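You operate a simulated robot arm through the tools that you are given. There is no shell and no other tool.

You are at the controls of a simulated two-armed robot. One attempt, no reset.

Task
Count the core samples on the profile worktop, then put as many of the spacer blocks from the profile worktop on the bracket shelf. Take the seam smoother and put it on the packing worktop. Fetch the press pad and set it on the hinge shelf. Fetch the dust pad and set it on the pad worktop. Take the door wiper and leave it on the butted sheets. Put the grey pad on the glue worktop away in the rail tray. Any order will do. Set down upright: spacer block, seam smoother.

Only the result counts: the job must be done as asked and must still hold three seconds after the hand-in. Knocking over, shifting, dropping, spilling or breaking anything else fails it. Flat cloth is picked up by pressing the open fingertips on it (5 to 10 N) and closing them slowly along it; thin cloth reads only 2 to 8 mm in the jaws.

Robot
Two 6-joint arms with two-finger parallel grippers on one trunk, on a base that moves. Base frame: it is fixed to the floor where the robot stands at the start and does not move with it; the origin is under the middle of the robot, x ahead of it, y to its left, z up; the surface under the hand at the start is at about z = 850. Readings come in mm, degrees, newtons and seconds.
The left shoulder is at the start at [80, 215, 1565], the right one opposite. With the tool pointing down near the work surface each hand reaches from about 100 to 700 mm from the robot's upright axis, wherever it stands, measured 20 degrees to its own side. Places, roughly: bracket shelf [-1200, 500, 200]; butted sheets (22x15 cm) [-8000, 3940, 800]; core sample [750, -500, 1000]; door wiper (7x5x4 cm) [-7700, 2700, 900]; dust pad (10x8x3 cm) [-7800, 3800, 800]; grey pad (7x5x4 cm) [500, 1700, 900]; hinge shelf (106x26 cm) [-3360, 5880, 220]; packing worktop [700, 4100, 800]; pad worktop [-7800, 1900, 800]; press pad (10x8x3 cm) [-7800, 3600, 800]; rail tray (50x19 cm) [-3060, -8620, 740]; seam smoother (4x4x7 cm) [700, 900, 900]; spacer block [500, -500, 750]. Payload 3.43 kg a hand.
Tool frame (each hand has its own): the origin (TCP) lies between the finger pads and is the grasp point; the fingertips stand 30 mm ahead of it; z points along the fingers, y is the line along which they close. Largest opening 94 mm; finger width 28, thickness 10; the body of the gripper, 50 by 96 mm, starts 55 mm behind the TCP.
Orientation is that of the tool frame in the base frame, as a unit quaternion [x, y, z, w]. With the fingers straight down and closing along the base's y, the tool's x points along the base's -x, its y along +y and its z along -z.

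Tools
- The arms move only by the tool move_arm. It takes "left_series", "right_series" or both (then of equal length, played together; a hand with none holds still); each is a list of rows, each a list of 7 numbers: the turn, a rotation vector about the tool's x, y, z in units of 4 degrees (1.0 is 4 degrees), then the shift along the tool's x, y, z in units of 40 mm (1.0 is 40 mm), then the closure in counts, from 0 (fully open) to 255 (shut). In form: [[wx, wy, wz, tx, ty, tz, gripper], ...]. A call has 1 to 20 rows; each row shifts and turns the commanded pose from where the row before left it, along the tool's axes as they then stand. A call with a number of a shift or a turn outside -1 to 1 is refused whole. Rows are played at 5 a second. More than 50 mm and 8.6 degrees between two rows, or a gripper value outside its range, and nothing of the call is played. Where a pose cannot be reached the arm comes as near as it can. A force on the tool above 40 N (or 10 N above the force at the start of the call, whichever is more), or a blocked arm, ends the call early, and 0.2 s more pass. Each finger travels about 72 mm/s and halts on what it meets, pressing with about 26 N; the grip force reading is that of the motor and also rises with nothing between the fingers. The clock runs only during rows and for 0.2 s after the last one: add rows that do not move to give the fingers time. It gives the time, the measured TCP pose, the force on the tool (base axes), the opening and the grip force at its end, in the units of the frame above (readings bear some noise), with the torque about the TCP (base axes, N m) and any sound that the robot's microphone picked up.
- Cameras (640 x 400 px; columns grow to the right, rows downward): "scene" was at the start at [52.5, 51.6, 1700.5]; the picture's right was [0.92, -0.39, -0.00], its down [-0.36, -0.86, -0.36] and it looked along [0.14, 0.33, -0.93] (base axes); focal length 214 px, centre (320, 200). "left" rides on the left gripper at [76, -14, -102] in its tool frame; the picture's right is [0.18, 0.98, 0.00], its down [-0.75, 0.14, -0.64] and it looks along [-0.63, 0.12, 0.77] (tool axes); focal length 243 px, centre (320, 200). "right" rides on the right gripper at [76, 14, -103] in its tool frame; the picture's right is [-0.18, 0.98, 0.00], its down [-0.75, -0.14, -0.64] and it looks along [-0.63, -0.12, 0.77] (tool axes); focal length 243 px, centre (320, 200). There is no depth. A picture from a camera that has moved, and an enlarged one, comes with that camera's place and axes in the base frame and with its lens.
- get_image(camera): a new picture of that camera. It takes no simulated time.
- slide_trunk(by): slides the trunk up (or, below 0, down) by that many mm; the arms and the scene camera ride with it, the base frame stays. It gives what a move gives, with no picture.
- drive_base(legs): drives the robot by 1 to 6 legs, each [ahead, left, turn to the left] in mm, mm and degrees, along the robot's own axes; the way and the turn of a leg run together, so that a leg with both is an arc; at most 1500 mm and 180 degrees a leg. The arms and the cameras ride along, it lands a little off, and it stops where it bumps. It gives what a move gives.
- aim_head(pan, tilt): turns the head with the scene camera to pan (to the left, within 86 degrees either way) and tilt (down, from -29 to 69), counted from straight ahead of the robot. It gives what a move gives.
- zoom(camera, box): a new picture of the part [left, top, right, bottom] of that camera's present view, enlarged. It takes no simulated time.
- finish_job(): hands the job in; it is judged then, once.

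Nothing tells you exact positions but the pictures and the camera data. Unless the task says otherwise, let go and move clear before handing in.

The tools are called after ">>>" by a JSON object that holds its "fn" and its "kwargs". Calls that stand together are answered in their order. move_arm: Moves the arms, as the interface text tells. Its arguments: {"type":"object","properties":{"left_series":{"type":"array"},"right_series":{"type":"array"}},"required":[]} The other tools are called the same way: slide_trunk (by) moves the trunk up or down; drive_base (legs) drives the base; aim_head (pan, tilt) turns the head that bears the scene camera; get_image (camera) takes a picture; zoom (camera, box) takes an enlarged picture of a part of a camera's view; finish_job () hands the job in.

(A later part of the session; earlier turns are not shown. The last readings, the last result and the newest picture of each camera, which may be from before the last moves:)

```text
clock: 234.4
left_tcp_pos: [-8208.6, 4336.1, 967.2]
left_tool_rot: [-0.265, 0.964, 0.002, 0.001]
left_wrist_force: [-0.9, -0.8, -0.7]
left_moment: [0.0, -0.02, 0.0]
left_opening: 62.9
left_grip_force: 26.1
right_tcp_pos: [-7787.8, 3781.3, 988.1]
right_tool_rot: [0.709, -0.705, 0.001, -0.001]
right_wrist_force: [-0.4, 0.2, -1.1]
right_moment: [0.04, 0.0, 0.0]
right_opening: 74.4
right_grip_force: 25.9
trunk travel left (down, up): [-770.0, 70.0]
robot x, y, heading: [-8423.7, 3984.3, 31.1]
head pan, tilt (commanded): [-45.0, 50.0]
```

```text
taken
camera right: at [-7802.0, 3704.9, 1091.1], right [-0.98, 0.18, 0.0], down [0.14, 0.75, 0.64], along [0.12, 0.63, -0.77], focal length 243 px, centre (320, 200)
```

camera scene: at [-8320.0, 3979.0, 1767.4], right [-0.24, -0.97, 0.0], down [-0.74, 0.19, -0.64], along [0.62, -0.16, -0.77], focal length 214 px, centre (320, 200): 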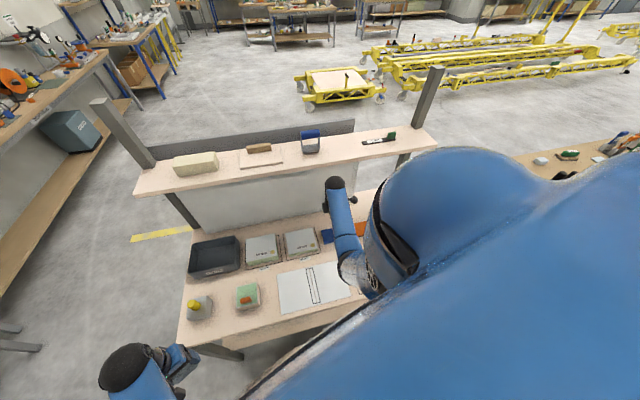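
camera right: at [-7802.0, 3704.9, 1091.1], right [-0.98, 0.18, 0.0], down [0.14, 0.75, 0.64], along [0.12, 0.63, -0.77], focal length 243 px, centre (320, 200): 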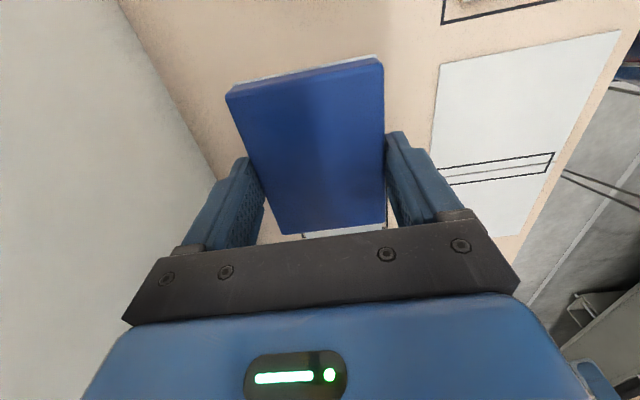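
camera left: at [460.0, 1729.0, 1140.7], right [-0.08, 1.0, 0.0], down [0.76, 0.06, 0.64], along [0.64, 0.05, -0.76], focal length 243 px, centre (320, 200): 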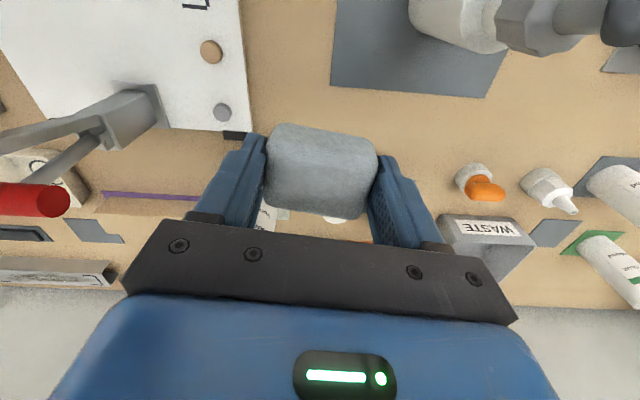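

The dust pad is securely lifted. I'll pull the hand in toward the body, raise the trunk, and drive around the north end of the rack to the east side of the PADS table.

>>> {"fn": "move_arm", "kwargs": {"right_series": [[0, 0, 0, -0.288, 0.883, 0, 255], [0, 0, 0, -0.288, 0.883, 0, 255], [0, 0, 0, -0.288, 0.883, 0, 255], [0, 0, 0, -0.288, 0.883, 0, 255], [0, 0, 0, -0.288, 0.883, 0, 255], [0, 0, 0, -0.288, 0.883, 0, 255], [0, 0, 0, -0.288, 0.883, 0, 255]]}}

>>> {"fn": "slide_trunk", "kwargs": {"by": 70}}

>>> {"fn": "get_image", "kwargs": {"camera": "right"}}

```text
clock: 236.0
left_tcp_pos: [-8209.2, 4336.1, 967.9]
left_tool_rot: [-0.265, 0.964, 0.0, 0.002]
left_wrist_force: [-0.6, 0.1, 0.0]
left_moment: [-0.02, -0.02, -0.01]
left_opening: 62.9
left_grip_force: 26.4
right_tcp_pos: [-8035.5, 3860.7, 974.4]
right_tool_rot: [0.708, -0.706, 0.002, -0.001]
right_wrist_force: [0.0, -0.5, -1.3]
right_moment: [0.0, -0.02, 0.0]
right_opening: 74.5
right_grip_force: 26.4
right hand out of reach, approached as far as the arm can: row 2, 3, 4
trunk travel left (down, up): [-770.0, 70.0]
robot x, y, heading: [-8421.4, 3985.0, 30.9]
head pan, tilt (commanded): [-45.0, 50.0]
```

```text
clock: 237.0
left_tcp_pos: [-8208.6, 4335.4, 1037.5]
left_tool_rot: [-0.265, 0.964, 0.001, 0.002]
left_wrist_force: [-0.4, 0.2, -1.3]
left_moment: [0.0, -0.05, -0.01]
left_opening: 62.9
left_grip_force: 26.7
right_tcp_pos: [-8034.6, 3860.7, 1044.0]
right_tool_rot: [0.709, -0.705, 0.001, 0.0]
right_wrist_force: [0.0, 0.1, -1.9]
right_moment: [0.04, 0.0, -0.01]
right_opening: 74.4
right_grip_force: 25.8
trunk travel left (down, up): [-840.0, 0.0]
robot x, y, heading: [-8420.7, 3983.5, 30.9]
head pan, tilt (commanded): [-45.0, 50.0]
```

```text
taken
camera right: at [-8047.7, 3784.3, 1146.8], right [-0.98, 0.18, 0.0], down [0.14, 0.75, 0.64], along [0.12, 0.63, -0.77], focal length 243 px, centre (320, 200)
```

right: 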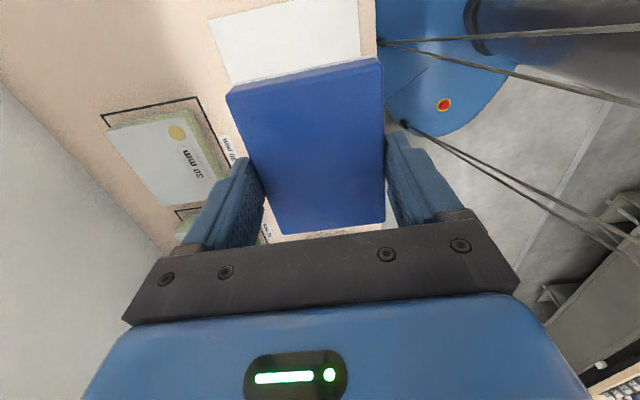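

Everything is held firmly. Driving: turn north, up the lane, then east, then south.

>>> {"fn": "drive_base", "kwargs": {"legs": [[0, 0, 59], [0, 100, 0], [1060, 0, 0], [0, 0, -90]]}}

>>> {"fn": "drive_base", "kwargs": {"legs": [[1000, 0, 0], [1000, 0, 0], [0, 0, -90]]}}

>>> {"fn": "aim_head", "kwargs": {"pan": 25, "tilt": 25}}

>>> {"fn": "get_image", "kwargs": {"camera": "scene"}}

```text
clock: 249.6
left_tcp_pos: [-8169.7, 5221.3, 1037.6]
left_tool_rot: [-0.008, 1.0, 0.002, 0.002]
left_wrist_force: [-0.1, -0.2, -0.7]
left_moment: [-0.03, -0.03, 0.03]
left_opening: 62.7
left_grip_force: 25.7
right_tcp_pos: [-8255.3, 4721.3, 1043.0]
right_tool_rot: [-0.504, 0.864, -0.002, 0.0]
right_wrist_force: [0.5, 0.0, -2.7]
right_moment: [0.02, 0.0, 0.01]
right_opening: 74.6
right_grip_force: 26.1
trunk travel left (down, up): [-840.0, 0.0]
robot x, y, heading: [-8532.5, 5021.6, 1.0]
head pan, tilt (commanded): [-45.0, 50.0]
```

```text
clock: 263.4
left_tcp_pos: [-6343.7, 4680.2, 1037.6]
left_tool_rot: [0.714, 0.7, -0.001, 0.001]
left_wrist_force: [0.7, -0.2, -0.6]
left_moment: [0.01, 0.0, 0.0]
left_opening: 63.0
left_grip_force: 25.6
right_tcp_pos: [-6838.9, 4781.1, 1043.6]
right_tool_rot: [0.271, 0.962, -0.002, 0.0]
right_wrist_force: [0.3, -0.4, -2.1]
right_moment: [-0.01, -0.03, 0.02]
right_opening: 74.7
right_grip_force: 26.4
trunk travel left (down, up): [-840.0, 0.0]
robot x, y, heading: [-6531.7, 5043.9, -90.9]
head pan, tilt (commanded): [-45.0, 50.0]
```

```text
clock: 264.8
left_tcp_pos: [-6341.6, 4678.9, 1037.1]
left_tool_rot: [0.713, 0.701, -0.001, 0.002]
left_wrist_force: [0.7, -0.8, 0.0]
left_moment: [0.02, 0.0, -0.03]
left_opening: 63.0
left_grip_force: 26.2
right_tcp_pos: [-6839.0, 4782.9, 1043.1]
right_tool_rot: [0.272, 0.962, -0.002, 0.0]
right_wrist_force: [0.3, 0.1, -0.8]
right_moment: [0.02, 0.0, 0.01]
right_opening: 74.2
right_grip_force: 26.1
trunk travel left (down, up): [-840.0, 0.0]
robot x, y, heading: [-6531.3, 5046.9, -91.0]
head pan, tilt (commanded): [25.0, 25.0]
```

```text
taken
camera scene: at [-6494.2, 4932.4, 1804.9], right [-0.91, -0.41, 0.0], down [-0.17, 0.39, -0.91], along [0.37, -0.83, -0.42], focal length 214 px, centre (320, 200)
```

scene: 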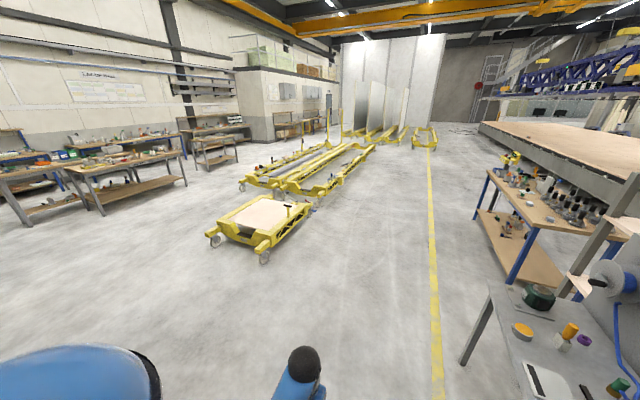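

The way south is open. I'll sidestep east a bit, drive south to y≈2600 and turn to face the PADS table.

>>> {"fn": "drive_base", "kwargs": {"legs": [[0, 200, 1], [1200, 0, 0], [1200, 0, 0], [0, 0, -90]]}}

>>> {"fn": "aim_head", "kwargs": {"pan": 0, "tilt": 35}}

>>> {"fn": "get_image", "kwargs": {"camera": "scene"}}

```text
clock: 281.7
left_tcp_pos: [-6685.4, 2455.4, 1037.5]
left_tool_rot: [1.0, -0.008, -0.002, 0.001]
left_wrist_force: [-0.2, 0.7, 0.2]
left_moment: [0.01, 0.01, 0.04]
left_opening: 62.9
left_grip_force: 26.1
right_tcp_pos: [-6583.7, 2953.0, 1044.8]
right_tool_rot: [0.872, 0.49, -0.001, -0.001]
right_wrist_force: [-0.2, 0.8, -1.6]
right_moment: [0.01, -0.01, 0.01]
right_opening: 74.3
right_grip_force: 26.0
trunk travel left (down, up): [-840.0, 0.0]
robot x, y, heading: [-6314.3, 2647.8, 179.2]
head pan, tilt (commanded): [25.0, 25.0]
```

```text
clock: 282.6
left_tcp_pos: [-6684.8, 2455.8, 1037.9]
left_tool_rot: [1.0, -0.008, -0.002, 0.001]
left_wrist_force: [0.9, -0.4, -0.4]
left_moment: [-0.03, -0.03, 0.04]
left_opening: 62.9
left_grip_force: 26.4
right_tcp_pos: [-6583.9, 2952.0, 1044.5]
right_tool_rot: [0.871, 0.49, -0.001, -0.002]
right_wrist_force: [0.3, 0.8, -2.1]
right_moment: [0.0, 0.0, -0.02]
right_opening: 74.6
right_grip_force: 25.3
trunk travel left (down, up): [-840.0, 0.0]
robot x, y, heading: [-6320.4, 2643.8, 179.3]
head pan, tilt (commanded): [0.0, 35.0]
```

```text
taken
camera scene: at [-6436.6, 2647.9, 1789.2], right [0.01, 1.0, 0.0], down [0.57, -0.01, -0.82], along [-0.82, 0.01, -0.57], focal length 214 px, centre (320, 200)
```

scene: 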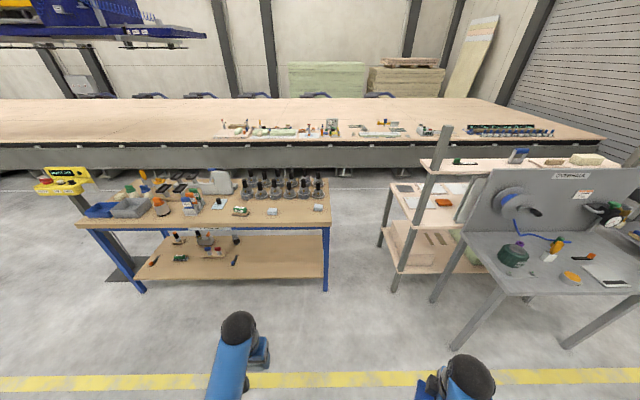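

The PADS table is straight ahead with its right end at y≈2730. I'll zoom to see free space and the door wiper.

>>> {"fn": "zoom", "kwargs": {"camera": "scene", "box": [70, 160, 340, 300]}}

>>> {"fn": "zoom", "kwargs": {"camera": "scene", "box": [200, 165, 340, 235]}}

```text
2.37 times, centred on (205, 230) of scene
camera zoom: at [-6436.6, 2647.9, 1789.2], right [0.01, 1.0, 0.0], down [0.57, -0.01, -0.82], along [-0.82, 0.01, -0.57], focal length 508 px, centre (593, 129)
```

zoom: 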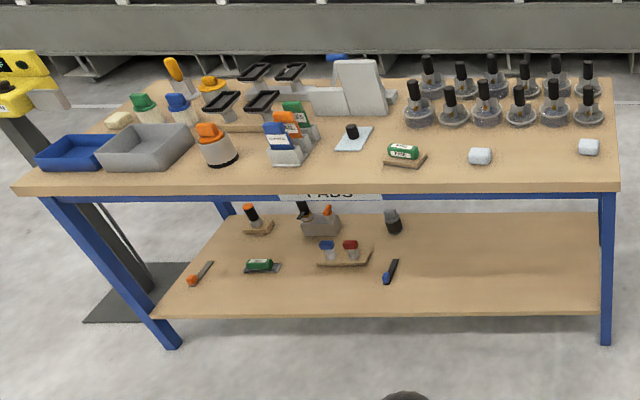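

```text
4.57 times, centred on (270, 200) of scene
camera zoom: at [-6436.6, 2647.9, 1789.2], right [0.01, 1.0, 0.0], down [0.57, -0.01, -0.82], along [-0.82, 0.01, -0.57], focal length 980 px, centre (549, 200)
```

zoom: 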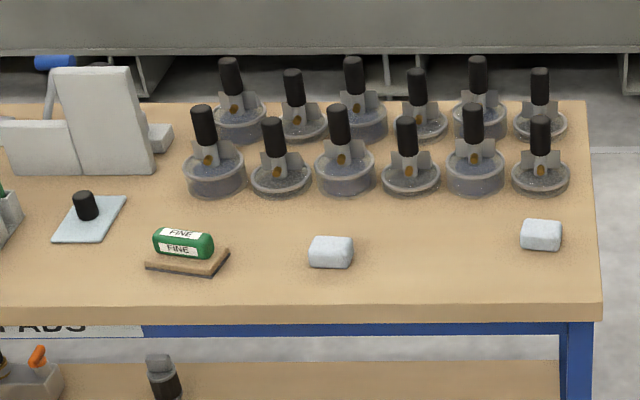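

The door wiper is the light block at about (−7655,2650); the other light block sits at (−7615,2329). Free space for the dust pad is around (−7640,2490). I'll drive up to the table.

>>> {"fn": "drive_base", "kwargs": {"legs": [[0, 310, 0.7], [730, 0, 0]]}}

>>> {"fn": "aim_head", "kwargs": {"pan": -15, "tilt": 50}}

>>> {"fn": "get_image", "kwargs": {"camera": "scene"}}

```text
clock: 288.2
left_tcp_pos: [-7406.2, 2147.8, 1038.1]
left_tool_rot: [1.0, -0.002, -0.003, 0.001]
left_wrist_force: [-0.5, 0.4, -0.3]
left_moment: [0.01, 0.01, 0.0]
left_opening: 63.0
left_grip_force: 26.0
right_tcp_pos: [-7309.4, 2645.4, 1044.6]
right_tool_rot: [0.869, 0.495, -0.001, -0.002]
right_wrist_force: [0.1, 0.6, -0.3]
right_moment: [0.02, 0.02, -0.03]
right_opening: 74.4
right_grip_force: 26.2
trunk travel left (down, up): [-840.0, 0.0]
robot x, y, heading: [-7042.6, 2341.4, 180.1]
head pan, tilt (commanded): [0.0, 35.0]
```

```text
clock: 288.9
left_tcp_pos: [-7407.0, 2147.4, 1037.2]
left_tool_rot: [1.0, -0.001, -0.002, 0.0]
left_wrist_force: [0.2, -0.4, -0.4]
left_moment: [0.03, -0.01, 0.0]
left_opening: 62.9
left_grip_force: 25.3
right_tcp_pos: [-7310.5, 2645.4, 1043.3]
right_tool_rot: [0.869, 0.495, -0.001, -0.002]
right_wrist_force: [-0.4, -0.1, -2.4]
right_moment: [0.01, 0.0, -0.02]
right_opening: 74.3
right_grip_force: 25.6
trunk travel left (down, up): [-840.0, 0.0]
robot x, y, heading: [-7040.2, 2340.9, 179.7]
head pan, tilt (commanded): [-15.0, 50.0]
```

```text
taken
camera scene: at [-7146.8, 2363.0, 1767.5], right [0.26, 0.97, 0.0], down [0.74, -0.2, -0.64], along [-0.62, 0.17, -0.77], focal length 214 px, centre (320, 200)
```

scene: 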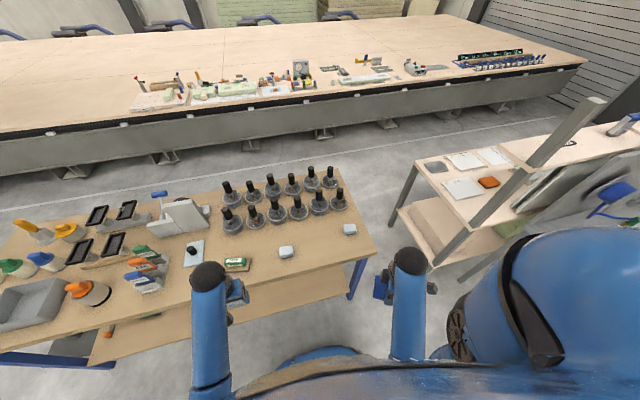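

Wiper measured at (−7649,2651) again. I'll extend the right hand to (−7640,2490) above the free area and lower the trunk slightly for reach.

>>> {"fn": "move_arm", "kwargs": {"right_series": [[0, 0, 0, -0.838, -0.567, 0, 255], [0, 0, 0, -0.838, -0.567, 0, 255], [0, 0, 0, -0.838, -0.567, 0, 255], [0, 0, 0, -0.838, -0.567, 0, 255], [0, 0, 0, -0.838, -0.567, 0, 255], [0, 0, 0, -0.838, -0.567, 0, 255], [0, 0, 0, -0.838, -0.567, 0, 255], [0, 0, 0, -0.838, -0.567, 0, 255], [0, 0, 0, -0.838, -0.567, 0, 255], [0, 0, 0, 0, 0, 0, 255]]}}

>>> {"fn": "slide_trunk", "kwargs": {"by": -60}}

>>> {"fn": "get_image", "kwargs": {"camera": "right"}}

>>> {"fn": "get_image", "kwargs": {"camera": "scene"}}

```text
clock: 291.1
left_tcp_pos: [-7406.6, 2148.4, 1037.2]
left_tool_rot: [1.0, -0.002, -0.002, 0.001]
left_wrist_force: [0.3, 0.2, 0.1]
left_moment: [-0.01, 0.02, 0.02]
left_opening: 62.8
left_grip_force: 25.8
right_tcp_pos: [-7642.3, 2491.9, 1045.2]
right_tool_rot: [0.869, 0.494, -0.001, -0.001]
right_wrist_force: [0.1, -0.3, -2.0]
right_moment: [0.01, 0.01, 0.02]
right_opening: 74.5
right_grip_force: 25.9
trunk travel left (down, up): [-840.0, 0.0]
robot x, y, heading: [-7041.1, 2341.0, 179.9]
head pan, tilt (commanded): [-15.0, 50.0]
```

```text
clock: 292.1
left_tcp_pos: [-7407.8, 2148.9, 977.4]
left_tool_rot: [1.0, -0.002, -0.001, 0.002]
left_wrist_force: [-1.0, -0.2, 0.2]
left_moment: [0.01, 0.04, -0.02]
left_opening: 62.7
left_grip_force: 26.2
right_tcp_pos: [-7641.1, 2491.8, 984.9]
right_tool_rot: [0.869, 0.495, -0.001, -0.001]
right_wrist_force: [0.3, -0.3, -2.0]
right_moment: [0.0, -0.02, 0.0]
right_opening: 74.5
right_grip_force: 26.1
trunk travel left (down, up): [-780.0, 60.0]
robot x, y, heading: [-7043.4, 2341.6, 179.9]
head pan, tilt (commanded): [-15.0, 50.0]
```

```text
taken
camera right: at [-7589.0, 2551.0, 1087.8], right [0.75, -0.66, 0.0], down [-0.5, -0.58, 0.64], along [-0.43, -0.48, -0.77], focal length 243 px, centre (320, 200)
```

right: 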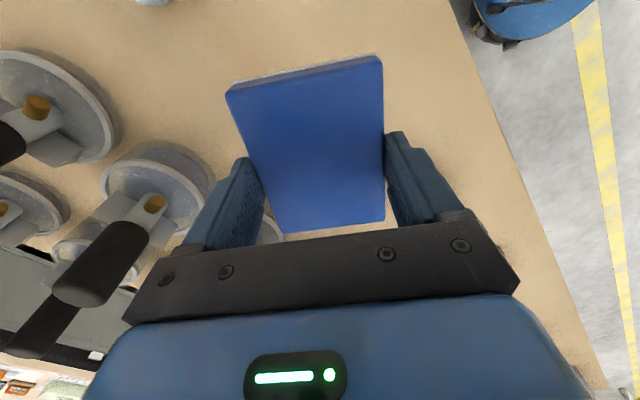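

```text
taken
camera scene: at [-7147.0, 2362.9, 1707.5], right [0.26, 0.97, 0.0], down [0.74, -0.2, -0.64], along [-0.62, 0.17, -0.77], focal length 214 px, centre (320, 200)
```

scene: 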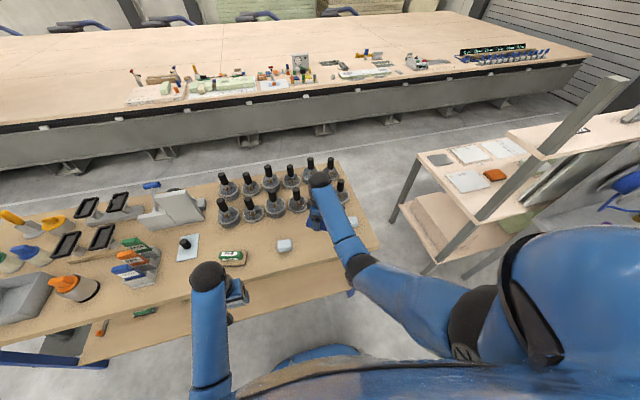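

Clear space below; suction cups are about 120 mm away. I'll lower the dust pad toward the tabletop.

>>> {"fn": "move_arm", "kwargs": {"right_series": [[0, 0, 0, 0, 0, 0.7, 255], [0, 0, 0, 0, 0, 0.7, 255], [0, 0, 0, 0, 0, 0.6, 255], [0, 0, 0, 0, 0, 0.1, 255], [0, 0, 0, 0, 0, 0.05, 255], [0, 0, 0, 0, 0, 0, 255]]}}

>>> {"fn": "move_arm", "kwargs": {"right_series": [[0, 0, 0, 0, 0, 0.06, 255], [0, 0, 0, 0, 0, 0, 255]]}}

```text
clock: 293.5
left_tcp_pos: [-7407.7, 2147.1, 977.4]
left_tool_rot: [1.0, -0.002, -0.002, 0.001]
left_wrist_force: [-0.1, -0.1, -0.5]
left_moment: [0.0, 0.0, -0.02]
left_opening: 63.1
left_grip_force: 26.3
right_tcp_pos: [-7640.9, 2492.9, 898.7]
right_tool_rot: [0.869, 0.495, -0.001, -0.001]
right_wrist_force: [-0.1, -0.4, -0.4]
right_moment: [0.0, -0.01, 0.0]
right_opening: 74.2
right_grip_force: 25.8
trunk travel left (down, up): [-780.0, 60.0]
robot x, y, heading: [-7042.1, 2342.5, 180.0]
head pan, tilt (commanded): [-15.0, 50.0]
```

```text
clock: 294.1
left_tcp_pos: [-7407.4, 2148.4, 977.7]
left_tool_rot: [1.0, -0.002, -0.001, 0.0]
left_wrist_force: [0.2, 0.0, -1.9]
left_moment: [0.0, 0.02, -0.01]
left_opening: 62.8
left_grip_force: 25.9
right_tcp_pos: [-7641.6, 2492.3, 895.5]
right_tool_rot: [0.869, 0.495, -0.001, -0.001]
right_wrist_force: [-0.1, 0.6, -1.6]
right_moment: [0.03, 0.0, 0.0]
right_opening: 74.5
right_grip_force: 26.2
trunk travel left (down, up): [-780.0, 60.0]
robot x, y, heading: [-7042.0, 2346.5, 180.2]
head pan, tilt (commanded): [-15.0, 50.0]
```

>>> {"fn": "move_arm", "kwargs": {"right_series": [[0, 0, 0, 0, 0, 0.08, 255], [0, 0, 0, 0, 0, 0.06, 255], [0, 0, 0, 0, 0, 0, 255]]}}

```text
clock: 294.9
left_tcp_pos: [-7407.4, 2147.4, 978.6]
left_tool_rot: [1.0, -0.002, -0.002, 0.001]
left_wrist_force: [0.4, 0.7, -0.6]
left_moment: [0.01, 0.02, 0.0]
left_opening: 62.6
left_grip_force: 26.0
right_tcp_pos: [-7641.0, 2493.3, 890.7]
right_tool_rot: [0.869, 0.494, -0.001, -0.002]
right_wrist_force: [0.3, 0.8, -2.6]
right_moment: [-0.02, 0.01, 0.03]
right_opening: 74.5
right_grip_force: 26.2
trunk travel left (down, up): [-780.0, 60.0]
robot x, y, heading: [-7042.9, 2337.5, 179.8]
head pan, tilt (commanded): [-15.0, 50.0]
```

>>> {"fn": "move_arm", "kwargs": {"right_series": [[0, 0, 0, 0, 0, 0.05, 255], [0, 0, 0, 0, 0, 0.05, 255], [0, 0, 0, 0, 0, 0, 255]]}}

```text
clock: 295.7
left_tcp_pos: [-7406.0, 2147.2, 977.2]
left_tool_rot: [1.0, -0.002, -0.002, 0.0]
left_wrist_force: [0.9, -0.4, -0.4]
left_moment: [0.04, 0.01, 0.0]
left_opening: 62.7
left_grip_force: 25.8
right_tcp_pos: [-7642.2, 2493.2, 886.4]
right_tool_rot: [0.869, 0.494, -0.002, -0.002]
right_wrist_force: [1.4, -0.1, 4.3]
right_moment: [0.11, -0.34, -0.02]
right_opening: 74.5
right_grip_force: 25.8
trunk travel left (down, up): [-780.0, 60.0]
robot x, y, heading: [-7040.4, 2340.5, 180.0]
head pan, tilt (commanded): [-15.0, 50.0]
```

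The pad is touching down at z≈886. I'll open the hand and rise.

>>> {"fn": "move_arm", "kwargs": {"right_series": [[0, 0, 0, 0, 0, 0.02, 255], [0, 0, 0, 0, 0, 0, 120], [0, 0, 0, 0, 0, 0, 0], [0, 0, 0, 0, 0, 0, 0], [0, 0, 0, 0, 0, -0.5, 0], [0, 0, 0, 0, 0, -0.7, 0], [0, 0, 0, 0, 0, -0.7, 0], [0, 0, 0, 0, 0, -0.7, 0]]}}

>>> {"fn": "get_image", "kwargs": {"camera": "right"}}

```text
clock: 297.5
left_tcp_pos: [-7406.6, 2147.5, 977.7]
left_tool_rot: [1.0, -0.002, -0.001, 0.001]
left_wrist_force: [0.1, 0.2, -0.8]
left_moment: [0.02, 0.02, -0.03]
left_opening: 62.6
left_grip_force: 25.8
right_tcp_pos: [-7639.4, 2492.4, 991.6]
right_tool_rot: [0.869, 0.495, -0.001, -0.001]
right_wrist_force: [0.7, -0.1, -1.0]
right_moment: [0.01, -0.01, 0.01]
right_opening: 94.1
right_grip_force: 0.1
trunk travel left (down, up): [-780.0, 60.0]
robot x, y, heading: [-7044.9, 2342.9, 179.8]
head pan, tilt (commanded): [-15.0, 50.0]
```

```text
taken
camera right: at [-7587.7, 2550.4, 1094.9], right [0.75, -0.66, 0.0], down [-0.5, -0.58, 0.64], along [-0.43, -0.48, -0.77], focal length 243 px, centre (320, 200)
```

right: 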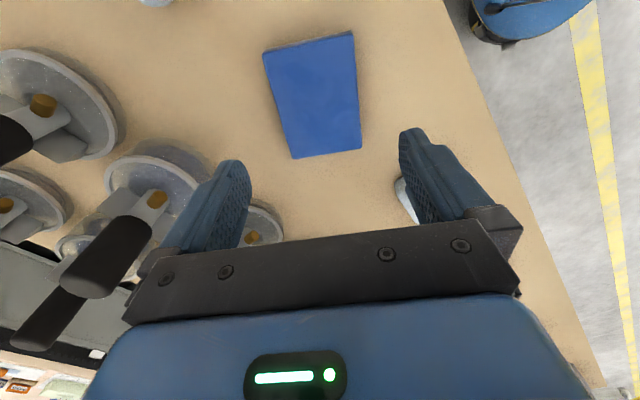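

The dust pad lies on the pad worktop. Next the door wiper: I'll zoom to see its orientation.

>>> {"fn": "aim_head", "kwargs": {"pan": -30, "tilt": 50}}

>>> {"fn": "get_image", "kwargs": {"camera": "scene"}}

```text
clock: 298.3
left_tcp_pos: [-7406.6, 2148.3, 977.5]
left_tool_rot: [1.0, -0.002, -0.002, 0.001]
left_wrist_force: [-0.5, -0.4, -0.4]
left_moment: [0.03, 0.01, 0.0]
left_opening: 62.9
left_grip_force: 25.6
right_tcp_pos: [-7640.7, 2491.8, 990.1]
right_tool_rot: [0.869, 0.495, -0.001, -0.001]
right_wrist_force: [0.1, 0.2, 0.1]
right_moment: [0.02, -0.01, 0.01]
right_opening: 94.2
right_grip_force: 0.1
trunk travel left (down, up): [-780.0, 60.0]
robot x, y, heading: [-7043.2, 2344.0, 180.1]
head pan, tilt (commanded): [-30.0, 50.0]
```

```text
taken
camera scene: at [-7139.2, 2381.3, 1707.4], right [0.5, 0.87, 0.0], down [0.66, -0.38, -0.64], along [-0.56, 0.32, -0.77], focal length 214 px, centre (320, 200)
```

scene: 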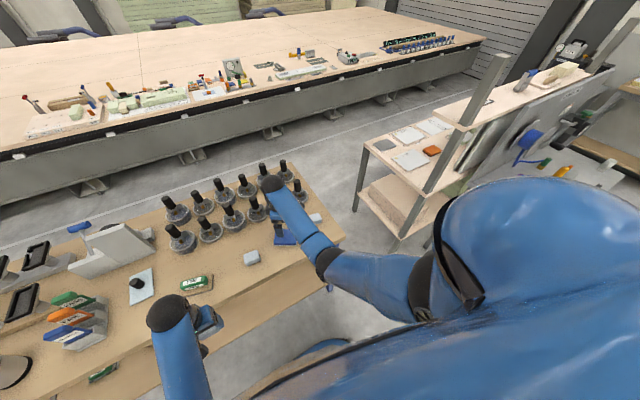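

>>> {"fn": "zoom", "kwargs": {"camera": "scene", "box": [285, 200, 345, 240]}}

```text
10.00 times, centred on (315, 220) of scene
camera zoom: at [-7139.2, 2381.3, 1707.4], right [0.5, 0.87, 0.0], down [0.66, -0.38, -0.64], along [-0.56, 0.32, -0.77], focal length 2145 px, centre (370, 0)
```

zoom: 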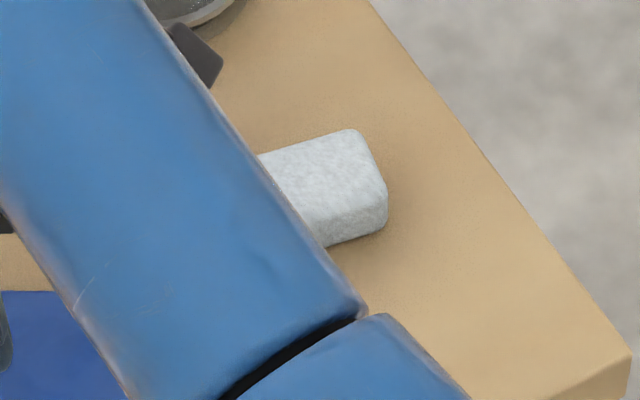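

I'll rotate the right hand back to closing along y and move it above the wiper for a hand-camera check.

>>> {"fn": "move_arm", "kwargs": {"right_series": [[0, 0, 1, 0, 0, 0, 0], [0, 0, 1, 0, 0, 0, 0], [0, 0, 1, 0, 0, 0, 0], [0, 0, 1, 0, 0, 0, 0], [0, 0, 1, 0, 0, 0, 0], [0, 0, 1, 0, 0, 0, 0], [0, 0, 1, 0, 0, 0, 0], [0, 0, 1, 0, 0, 0, 0], [0, 0, 1, 0, 0, 0, 0], [0, 0, 1, 0, 0, 0, 0], [0, 0, 1, 0, 0, 0, 0], [0, 0, 1, 0, 0, 0, 0], [0, 0, 1, 0, 0, 0, 0], [0, 0, 1, 0, 0, 0, 0], [0, 0, 0.75, 0, 0, 0, 0], [0, 0, 0, 0, 0, 0, 0]]}}

>>> {"fn": "move_arm", "kwargs": {"right_series": [[0, 0, 0, -0.05, -0.8, 0, 0], [0, 0, 0, -0.05, -0.8, 0, 0], [0, 0, 0, -0.05, -0.8, 0, 0], [0, 0, 0, -0.05, -0.8, 0, 0], [0, 0, 0, -0.03, -0.78, 0, 0], [0, 0, 0, 0, 0, 0, 0]]}}

>>> {"fn": "get_image", "kwargs": {"camera": "right"}}

```text
clock: 301.7
left_tcp_pos: [-7408.3, 2147.6, 977.3]
left_tool_rot: [1.0, -0.001, -0.002, 0.001]
left_wrist_force: [-0.2, 1.2, -0.6]
left_moment: [0.01, -0.03, 0.03]
left_opening: 63.0
left_grip_force: 26.0
right_tcp_pos: [-7641.7, 2491.7, 990.1]
right_tool_rot: [1.0, 0.003, -0.001, -0.001]
right_wrist_force: [-0.3, 0.7, -0.2]
right_moment: [-0.02, 0.03, -0.01]
right_opening: 94.1
right_grip_force: 0.0
trunk travel left (down, up): [-780.0, 60.0]
robot x, y, heading: [-7042.0, 2344.2, 179.9]
head pan, tilt (commanded): [-30.0, 50.0]
```

```text
clock: 303.1
left_tcp_pos: [-7406.8, 2147.7, 977.3]
left_tool_rot: [1.0, -0.001, -0.001, 0.001]
left_wrist_force: [-0.3, -0.7, -0.5]
left_moment: [-0.02, 0.02, 0.01]
left_opening: 60.9
left_grip_force: 26.5
right_tcp_pos: [-7650.3, 2651.1, 990.5]
right_tool_rot: [1.0, 0.003, -0.001, -0.001]
right_wrist_force: [0.0, 0.6, 0.4]
right_moment: [-0.01, 0.0, 0.01]
right_opening: 93.7
right_grip_force: 0.0
trunk travel left (down, up): [-780.0, 60.0]
robot x, y, heading: [-7042.8, 2341.4, 180.1]
head pan, tilt (commanded): [-30.0, 50.0]
```

```text
taken
camera right: at [-7573.7, 2638.5, 1092.4], right [-0.18, -0.98, 0.0], down [-0.75, 0.14, 0.64], along [-0.63, 0.12, -0.77], focal length 243 px, centre (320, 200)
```

right: 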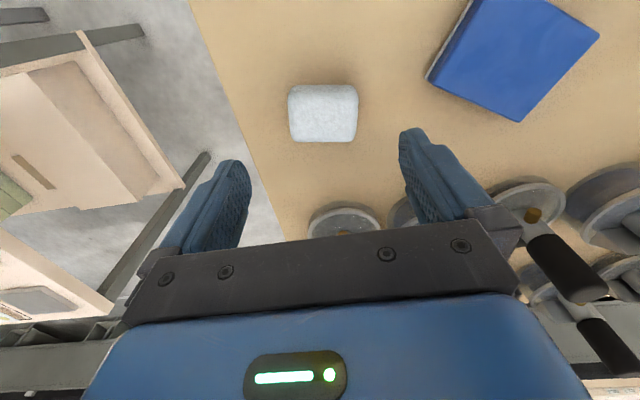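

The wiper is aligned and centred under the hand at (−7648,2650). I'll descend and grip; I'll also check the left hand's grip afterwards.

>>> {"fn": "move_arm", "kwargs": {"right_series": [[0, 0, 0, 0, 0, 0.7, 0], [0, 0, 0, 0, 0, 0.7, 0], [0, 0, 0, 0, 0, 0.7, 0], [0, 0, 0, 0, 0, 0.45, 0], [0, 0, 0, 0, 0, 0, 0], [0, 0, 0, 0, 0, 0, 255], [0, 0, 0, 0, 0, 0, 255], [0, 0, 0, 0, 0, 0, 255], [0, 0, 0, 0, 0, 0, 255]]}}

>>> {"fn": "get_image", "kwargs": {"camera": "right"}}

>>> {"fn": "get_image", "kwargs": {"camera": "left"}}

```text
clock: 305.1
left_tcp_pos: [-7407.2, 2148.5, 976.6]
left_tool_rot: [1.0, -0.002, -0.002, 0.0]
left_wrist_force: [-0.2, 0.5, -0.5]
left_moment: [0.0, -0.03, 0.01]
left_opening: 60.7
left_grip_force: 27.0
right_tcp_pos: [-7652.2, 2651.5, 889.2]
right_tool_rot: [1.0, 0.003, -0.003, -0.002]
right_wrist_force: [-2.6, 0.8, 8.9]
right_moment: [-0.19, 0.11, -0.07]
right_opening: 64.3
right_grip_force: 25.9
trunk travel left (down, up): [-780.0, 60.0]
robot x, y, heading: [-7043.9, 2343.8, 179.6]
head pan, tilt (commanded): [-30.0, 50.0]
```

```text
taken
camera right: at [-7574.4, 2637.3, 991.4], right [-0.18, -0.98, 0.0], down [-0.75, 0.14, 0.65], along [-0.64, 0.12, -0.76], focal length 243 px, centre (320, 200)
```

right: 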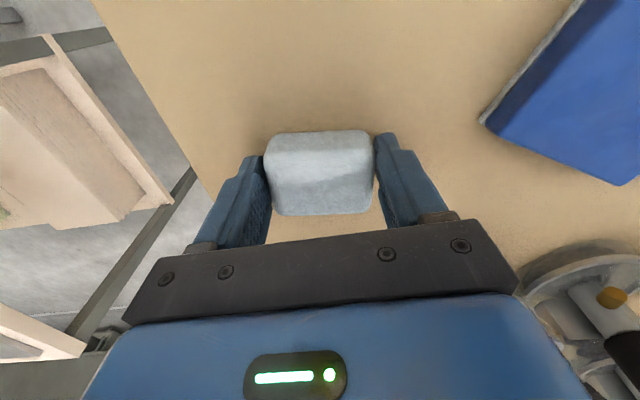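

```text
taken
camera left: at [-7329.8, 2162.2, 1079.3], right [0.18, -0.98, 0.0], down [-0.75, -0.14, 0.65], along [-0.63, -0.12, -0.76], focal length 243 px, centre (320, 200)
```

left: 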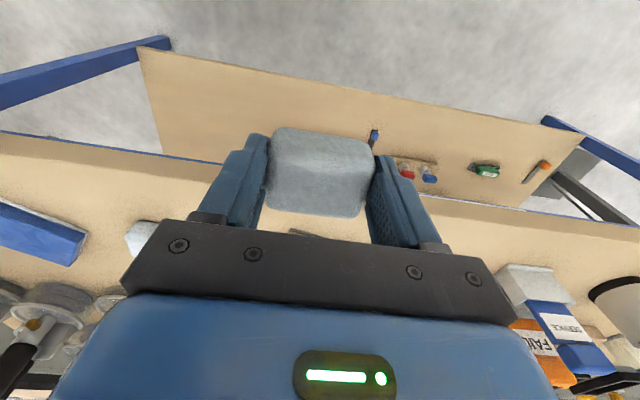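

The wiper is gripped (64 mm). The left opening changed from 63 to 61 mm, so I'll look closely at the grey pad in the left hand.

>>> {"fn": "zoom", "kwargs": {"camera": "left", "box": [220, 100, 420, 250]}}

>>> {"fn": "move_arm", "kwargs": {"right_series": [[0, 0, 0, 0, 0, -0.3, 255], [0, 0, 0, 0, 0, -0.7, 255], [0, 0, 0, 0, 0, -0.8, 255], [0, 0, 0, 0, 0, -0.8, 255]]}}

>>> {"fn": "zoom", "kwargs": {"camera": "left", "box": [220, 100, 420, 250]}}

>>> {"fn": "get_image", "kwargs": {"camera": "right"}}

```text
2.67 times, centred on (320, 175) of left
camera zoom: at [-7329.8, 2162.2, 1079.3], right [0.18, -0.98, 0.0], down [-0.75, -0.14, 0.65], along [-0.63, -0.12, -0.76], focal length 647 px, centre (320, 267)
```

zoom: 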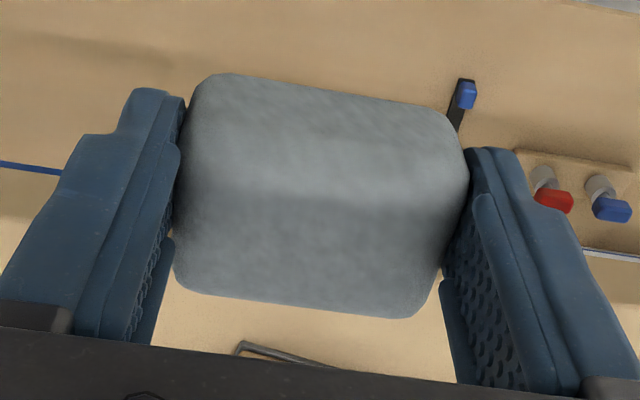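

```text
clock: 306.1
left_tcp_pos: [-7407.2, 2146.5, 977.7]
left_tool_rot: [1.0, -0.002, -0.002, 0.001]
left_wrist_force: [-0.2, -0.1, -1.3]
left_moment: [-0.02, -0.01, -0.02]
left_opening: 61.0
left_grip_force: 25.7
right_tcp_pos: [-7651.4, 2652.2, 994.4]
right_tool_rot: [1.0, 0.002, 0.0, -0.001]
right_wrist_force: [0.3, 0.0, -0.6]
right_moment: [0.01, 0.0, 0.02]
right_opening: 64.3
right_grip_force: 25.7
trunk travel left (down, up): [-780.0, 60.0]
robot x, y, heading: [-7045.8, 2340.9, 179.8]
head pan, tilt (commanded): [-30.0, 50.0]
```

```text
2.67 times, centred on (320, 175) of left
camera zoom: at [-7330.4, 2162.6, 1079.1], right [0.18, -0.98, 0.0], down [-0.75, -0.14, 0.64], along [-0.63, -0.12, -0.76], focal length 647 px, centre (320, 267)
```

zoom: 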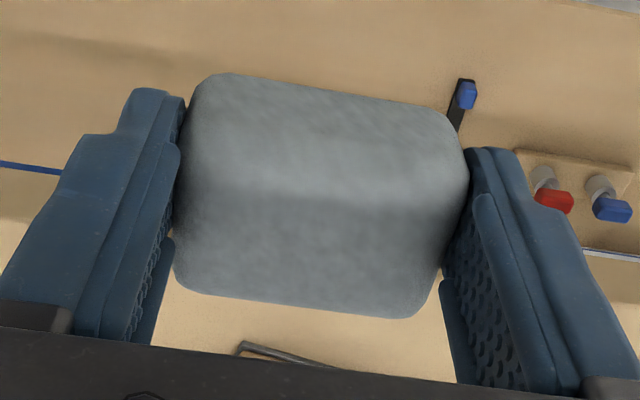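

```text
taken
camera right: at [-7572.8, 2638.3, 1097.3], right [-0.18, -0.98, 0.0], down [-0.75, 0.14, 0.64], along [-0.63, 0.12, -0.77], focal length 243 px, centre (320, 200)
```

right: 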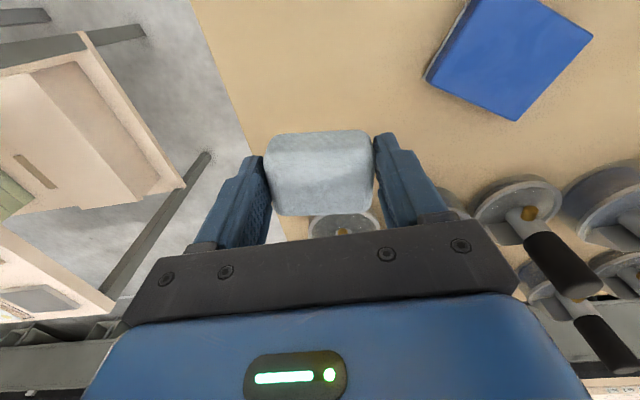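

The grey pad has just settled flat between the fingers and is still held firmly. The wiper is lifted; I'll tuck the right hand, raise the trunk and drive back around to the rack's west side.

>>> {"fn": "move_arm", "kwargs": {"right_series": [[0, 0, 0, 0.8, 0.1, 0, 255], [0, 0, 0, 0.8, 0.1, 0, 255], [0, 0, 0, 0.8, 0.1, 0, 255], [0, 0, 0, 0.8, 0.1, 0, 255], [0, 0, 0, 0.8, 0.1, 0, 255], [0, 0, 0, 0.8, 0.1, 0, 255], [0, 0, 0, 0.8, 0.1, 0, 255]]}}

>>> {"fn": "slide_trunk", "kwargs": {"by": 60}}

>>> {"fn": "drive_base", "kwargs": {"legs": [[-720, 0, 0], [0, 0, -90], [1350, 0, 0], [1350, 0, 0]]}}

```text
clock: 307.7
left_tcp_pos: [-7405.9, 2147.5, 977.8]
left_tool_rot: [1.0, -0.002, -0.004, 0.001]
left_wrist_force: [0.3, -0.1, 0.2]
left_moment: [0.01, 0.0, 0.01]
left_opening: 60.9
left_grip_force: 25.8
right_tcp_pos: [-7426.6, 2623.0, 983.6]
right_tool_rot: [1.0, 0.002, -0.003, -0.002]
right_wrist_force: [0.0, -1.0, -0.5]
right_moment: [0.02, 0.01, -0.01]
right_opening: 63.5
right_grip_force: 25.7
right hand out of reach, approached as far as the arm can: row 6
trunk travel left (down, up): [-780.0, 60.0]
robot x, y, heading: [-7041.2, 2343.1, 180.2]
head pan, tilt (commanded): [-30.0, 50.0]
```

```text
clock: 308.7
left_tcp_pos: [-7406.9, 2147.9, 1036.9]
left_tool_rot: [1.0, -0.003, -0.001, 0.001]
left_wrist_force: [0.4, 0.0, 0.1]
left_moment: [-0.01, 0.01, 0.01]
left_opening: 60.9
left_grip_force: 25.6
right_tcp_pos: [-7428.9, 2624.1, 1042.5]
right_tool_rot: [1.0, 0.002, -0.001, -0.001]
right_wrist_force: [-0.2, -0.6, -0.1]
right_moment: [-0.03, -0.03, 0.0]
right_opening: 63.6
right_grip_force: 25.9
trunk travel left (down, up): [-840.0, 0.0]
robot x, y, heading: [-7038.7, 2344.2, 179.9]
head pan, tilt (commanded): [-30.0, 50.0]
```

```text
clock: 329.2
left_tcp_pos: [-6502.3, 5419.7, 1037.6]
left_tool_rot: [-0.703, 0.711, 0.002, 0.001]
left_wrist_force: [0.3, 0.1, -0.6]
left_moment: [0.0, 0.02, 0.01]
left_opening: 61.1
left_grip_force: 25.9
right_tcp_pos: [-6025.3, 5436.4, 1042.6]
right_tool_rot: [-0.706, 0.708, 0.001, 0.003]
right_wrist_force: [0.2, -0.5, 0.1]
right_moment: [0.0, 0.0, 0.0]
right_opening: 61.0
right_grip_force: 26.1
trunk travel left (down, up): [-840.0, 0.0]
robot x, y, heading: [-6311.2, 5053.2, 89.4]
head pan, tilt (commanded): [-30.0, 50.0]
```

Now west along the north lane, then turn to face east beside the rack and go south to the butted sheets.

>>> {"fn": "drive_base", "kwargs": {"legs": [[0, 0, 90.6], [1110, 0, 0], [1110, 0, 0], [0, 0, -90], [0, 0, -90]]}}

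>>> {"fn": "drive_base", "kwargs": {"legs": [[0, -880, 0]]}}

>>> {"fn": "aim_head", "kwargs": {"pan": -10, "tilt": 50}}

>>> {"fn": "get_image", "kwargs": {"camera": "scene"}}

```text
clock: 351.9
left_tcp_pos: [-8196.6, 5208.8, 1037.8]
left_tool_rot: [0.003, 1.0, 0.0, 0.001]
left_wrist_force: [0.8, -0.7, -0.1]
left_moment: [0.0, -0.02, 0.01]
left_opening: 60.8
left_grip_force: 25.5
right_tcp_pos: [-8175.1, 4731.5, 1041.2]
right_tool_rot: [-0.002, 1.0, -0.002, 0.002]
right_wrist_force: [1.0, -0.1, -1.0]
right_moment: [0.03, -0.01, -0.04]
right_opening: 61.1
right_grip_force: 26.3
trunk travel left (down, up): [-840.0, 0.0]
robot x, y, heading: [-8560.4, 5014.6, 0.0]
head pan, tilt (commanded): [-30.0, 50.0]
```

```text
clock: 356.6
left_tcp_pos: [-8195.8, 4329.5, 1038.1]
left_tool_rot: [-0.001, 1.0, 0.0, 0.002]
left_wrist_force: [-0.3, 0.2, -0.1]
left_moment: [-0.02, 0.01, 0.01]
left_opening: 61.1
left_grip_force: 26.4
right_tcp_pos: [-8170.7, 3852.8, 1042.0]
right_tool_rot: [-0.006, 1.0, -0.001, 0.003]
right_wrist_force: [-1.2, -0.1, -0.2]
right_moment: [-0.01, -0.02, -0.01]
right_opening: 61.0
right_grip_force: 26.0
trunk travel left (down, up): [-840.0, 0.0]
robot x, y, heading: [-8556.4, 4127.6, 0.3]
head pan, tilt (commanded): [-30.0, 50.0]
```

```text
clock: 357.4
left_tcp_pos: [-8196.0, 4328.8, 1036.7]
left_tool_rot: [-0.002, 1.0, 0.001, 0.001]
left_wrist_force: [0.2, -0.6, -1.1]
left_moment: [0.01, 0.02, 0.03]
left_opening: 60.8
left_grip_force: 25.6
right_tcp_pos: [-8170.8, 3850.9, 1041.7]
right_tool_rot: [-0.006, 1.0, -0.001, 0.003]
right_wrist_force: [0.0, 0.1, -1.0]
right_moment: [-0.01, -0.04, 0.01]
right_opening: 61.0
right_grip_force: 26.2
trunk travel left (down, up): [-840.0, 0.0]
robot x, y, heading: [-8560.3, 4131.7, 0.2]
head pan, tilt (commanded): [-10.0, 50.0]
```

```text
taken
camera scene: at [-8452.4, 4118.5, 1767.4], right [-0.17, -0.99, 0.0], down [-0.76, 0.13, -0.64], along [0.63, -0.11, -0.77], focal length 214 px, centre (320, 200)
```

scene: 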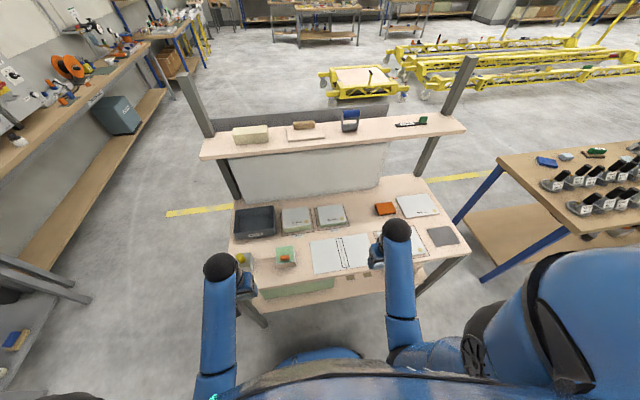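

I see the butted sheets directly ahead between the hands. I'll zoom to locate their corners.

>>> {"fn": "zoom", "kwargs": {"camera": "scene", "box": [295, 215, 400, 285]}}

>>> {"fn": "get_image", "kwargs": {"camera": "right"}}

```text
5.71 times, centred on (348, 250) of scene
camera zoom: at [-8452.4, 4118.5, 1767.4], right [-0.17, -0.99, 0.0], down [-0.76, 0.13, -0.64], along [0.63, -0.11, -0.77], focal length 1226 px, centre (163, -86)
```

zoom: 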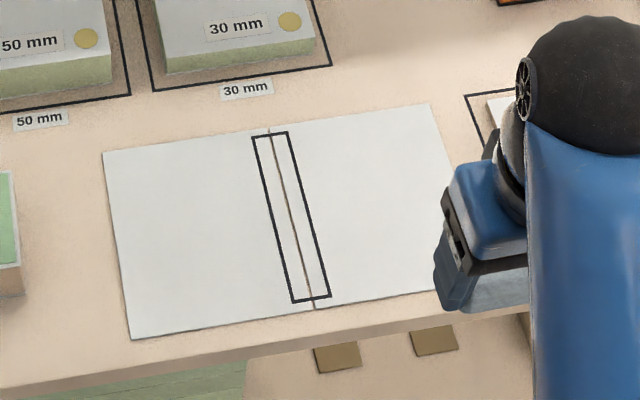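

```text
taken
camera right: at [-8247.4, 3865.2, 1145.0], right [0.17, 0.99, 0.0], down [0.75, -0.13, 0.65], along [0.64, -0.11, -0.76], focal length 243 px, centre (320, 200)
```

right: 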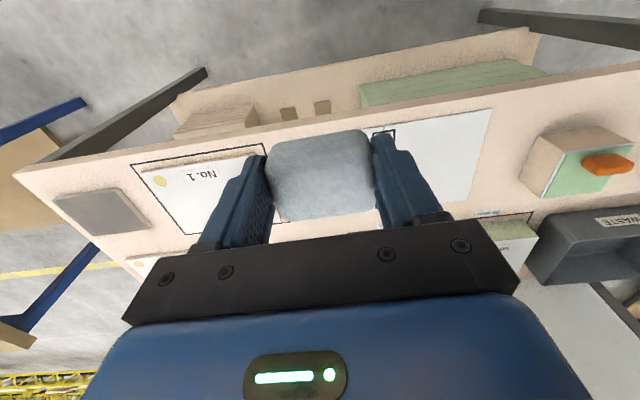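

The sheet pair spans x −8084…−7917, y 3775…4080, centred at (−8000,3930). I'll edge forward and bring the wiper over its middle.

>>> {"fn": "drive_base", "kwargs": {"legs": [[100, 0, 0]]}}

>>> {"fn": "get_image", "kwargs": {"camera": "right"}}

```text
clock: 358.5
left_tcp_pos: [-8105.8, 4326.9, 1039.1]
left_tool_rot: [0.0, 1.0, 0.001, 0.005]
left_wrist_force: [-1.4, 0.1, 0.0]
left_moment: [-0.03, -0.02, -0.01]
left_opening: 60.8
left_grip_force: 25.9
right_tcp_pos: [-8081.5, 3851.8, 1045.5]
right_tool_rot: [-0.004, 1.0, -0.001, 0.005]
right_wrist_force: [0.2, 0.1, -1.2]
right_moment: [-0.05, -0.05, 0.04]
right_opening: 60.9
right_grip_force: 25.8
trunk travel left (down, up): [-840.0, 0.0]
robot x, y, heading: [-8459.8, 4130.5, 0.2]
head pan, tilt (commanded): [-10.0, 50.0]
```

```text
taken
camera right: at [-8157.3, 3865.6, 1147.3], right [0.17, 0.98, 0.0], down [0.75, -0.13, 0.65], along [0.64, -0.11, -0.76], focal length 243 px, centre (320, 200)
```

right: 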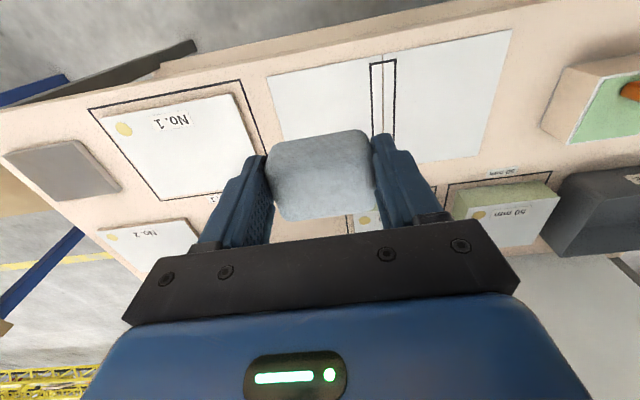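

>>> {"fn": "move_arm", "kwargs": {"right_series": [[0, 0, 0, -0.68, 0.72, 0, 255], [0, 0, 0, -0.68, 0.72, 0, 255], [0, 0, 0, -0.68, 0.72, 0, 255], [0, 0, 0, 0, 0, 0.78, 255], [0, 0, 0, 0, 0, 0.78, 255], [0, 0, 0, 0, 0, 0.78, 255], [0, 0, 0, 0, 0, 0.78, 255], [0, 0, 0, 0, 0, 0.78, 255], [0, 0, 0, 0, 0, 0.7, 255], [0, 0, 0, 0, 0, 0, 255]]}}

>>> {"fn": "get_image", "kwargs": {"camera": "right"}}

```text
clock: 360.7
left_tcp_pos: [-8099.2, 4328.7, 1037.4]
left_tool_rot: [-0.001, 1.0, 0.0, 0.002]
left_wrist_force: [-0.6, 0.5, -0.1]
left_moment: [0.0, 0.05, -0.02]
left_opening: 60.7
left_grip_force: 25.7
right_tcp_pos: [-7992.8, 3937.5, 857.5]
right_tool_rot: [-0.006, 1.0, -0.002, 0.002]
right_wrist_force: [-0.5, 0.1, 0.2]
right_moment: [-0.02, 0.0, 0.03]
right_opening: 60.8
right_grip_force: 25.6
trunk travel left (down, up): [-840.0, 0.0]
robot x, y, heading: [-8461.0, 4130.0, 0.2]
head pan, tilt (commanded): [-10.0, 50.0]
```

```text
taken
camera right: at [-8068.4, 3952.8, 960.0], right [0.17, 0.98, 0.0], down [0.75, -0.13, 0.65], along [0.64, -0.11, -0.76], focal length 243 px, centre (320, 200)
```

right: 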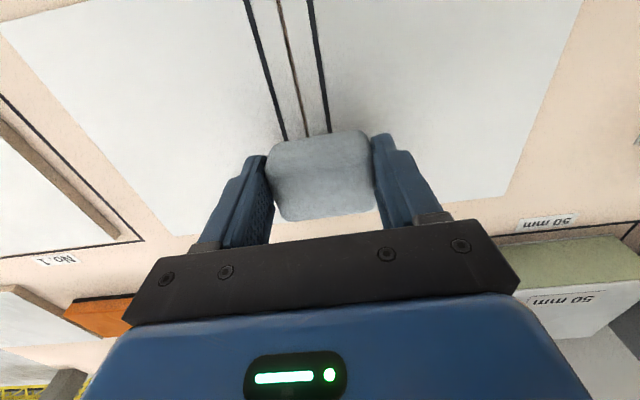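

Over the middle of the sheets. Lowering in fine steps to contact.

>>> {"fn": "move_arm", "kwargs": {"right_series": [[0, 0, 0, 0, 0, 0.12, 255], [0, 0, 0, 0, 0, 0.12, 255], [0, 0, 0, 0, 0, 0.06, 255], [0, 0, 0, 0, 0, 0, 255]]}}

>>> {"fn": "move_arm", "kwargs": {"right_series": [[0, 0, 0, 0, 0, 0.05, 255], [0, 0, 0, 0, 0, 0.04, 255], [0, 0, 0, 0, 0, 0, 255]]}}

```text
clock: 361.7
left_tcp_pos: [-8097.6, 4328.8, 1037.1]
left_tool_rot: [-0.001, 1.0, 0.001, 0.001]
left_wrist_force: [0.4, -0.8, -1.3]
left_moment: [0.01, 0.01, 0.01]
left_opening: 60.9
left_grip_force: 26.2
right_tcp_pos: [-7993.3, 3938.2, 845.6]
right_tool_rot: [-0.005, 1.0, -0.001, 0.002]
right_wrist_force: [0.1, -0.1, -0.4]
right_moment: [0.0, -0.01, 0.02]
right_opening: 61.1
right_grip_force: 26.1
trunk travel left (down, up): [-840.0, 0.0]
robot x, y, heading: [-8459.1, 4134.9, 0.1]
head pan, tilt (commanded): [-10.0, 50.0]
```

```text
clock: 362.5
left_tcp_pos: [-8097.5, 4328.0, 1037.2]
left_tool_rot: [0.0, 1.0, 0.002, 0.002]
left_wrist_force: [0.2, -0.9, -0.5]
left_moment: [0.02, 0.01, 0.01]
left_opening: 60.7
left_grip_force: 25.8
right_tcp_pos: [-7992.4, 3938.6, 844.0]
right_tool_rot: [-0.005, 1.0, -0.001, 0.001]
right_wrist_force: [-0.1, 0.3, 1.7]
right_moment: [0.02, -0.03, -0.01]
right_opening: 60.8
right_grip_force: 25.6
trunk travel left (down, up): [-840.0, 0.0]
robot x, y, heading: [-8458.7, 4135.3, 0.6]
head pan, tilt (commanded): [-10.0, 50.0]
```

>>> {"fn": "move_arm", "kwargs": {"right_series": [[0, 0, 0, 0, 0, 0.04, 255], [0, 0, 0, 0, 0, 0, 255]]}}

```text
clock: 363.1
left_tcp_pos: [-8099.5, 4328.1, 1037.3]
left_tool_rot: [-0.001, 1.0, 0.001, 0.001]
left_wrist_force: [-0.7, -0.2, -0.6]
left_moment: [-0.01, -0.01, -0.01]
left_opening: 61.1
left_grip_force: 26.2
right_tcp_pos: [-7992.2, 3937.5, 842.8]
right_tool_rot: [-0.006, 1.0, -0.002, 0.004]
right_wrist_force: [-0.8, -2.0, 15.1]
right_moment: [0.21, 0.09, 0.02]
right_opening: 61.0
right_grip_force: 26.0
trunk travel left (down, up): [-840.0, 0.0]
robot x, y, heading: [-8459.0, 4133.5, 0.2]
head pan, tilt (commanded): [-10.0, 50.0]
```

The wiper rests on the sheets. Ease off, open, and rise.

>>> {"fn": "move_arm", "kwargs": {"right_series": [[0, 0, 0, 0, 0, -0.03, 255], [0, 0, 0, 0, 0, 0, 90], [0, 0, 0, 0, 0, 0, 0], [0, 0, 0, 0, 0, 0, 0], [0, 0, 0, 0, 0, -0.4, 0], [0, 0, 0, 0, 0, -0.7, 0], [0, 0, 0, 0, 0, -0.8, 0], [0, 0, 0, 0, 0, -0.8, 0], [0, 0, 0, 0, 0, -0.8, 0]]}}

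>>> {"fn": "get_image", "kwargs": {"camera": "right"}}

```text
clock: 365.1
left_tcp_pos: [-8098.2, 4328.6, 1037.5]
left_tool_rot: [-0.001, 1.0, 0.001, 0.002]
left_wrist_force: [0.3, 0.3, -0.5]
left_moment: [0.01, -0.03, 0.03]
left_opening: 61.0
left_grip_force: 25.9
right_tcp_pos: [-7993.2, 3938.3, 983.0]
right_tool_rot: [-0.006, 1.0, -0.002, 0.002]
right_wrist_force: [1.2, -0.7, -0.6]
right_moment: [-0.02, 0.01, -0.01]
right_opening: 94.2
right_grip_force: 0.1
trunk travel left (down, up): [-840.0, 0.0]
robot x, y, heading: [-8458.9, 4136.5, 0.2]
head pan, tilt (commanded): [-10.0, 50.0]
```

```text
taken
camera right: at [-8069.7, 3953.0, 1086.1], right [0.17, 0.98, 0.0], down [0.75, -0.13, 0.65], along [0.64, -0.11, -0.76], focal length 243 px, centre (320, 200)
```

right: 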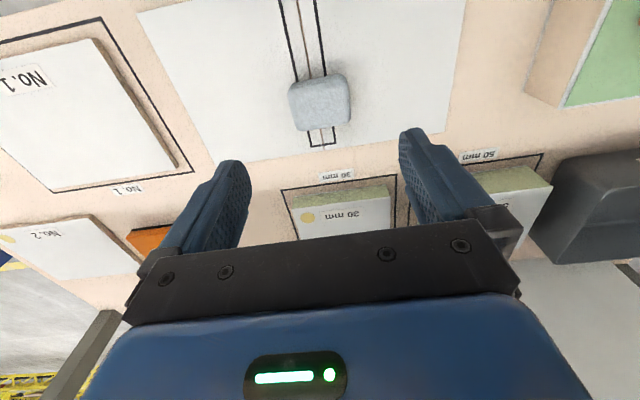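

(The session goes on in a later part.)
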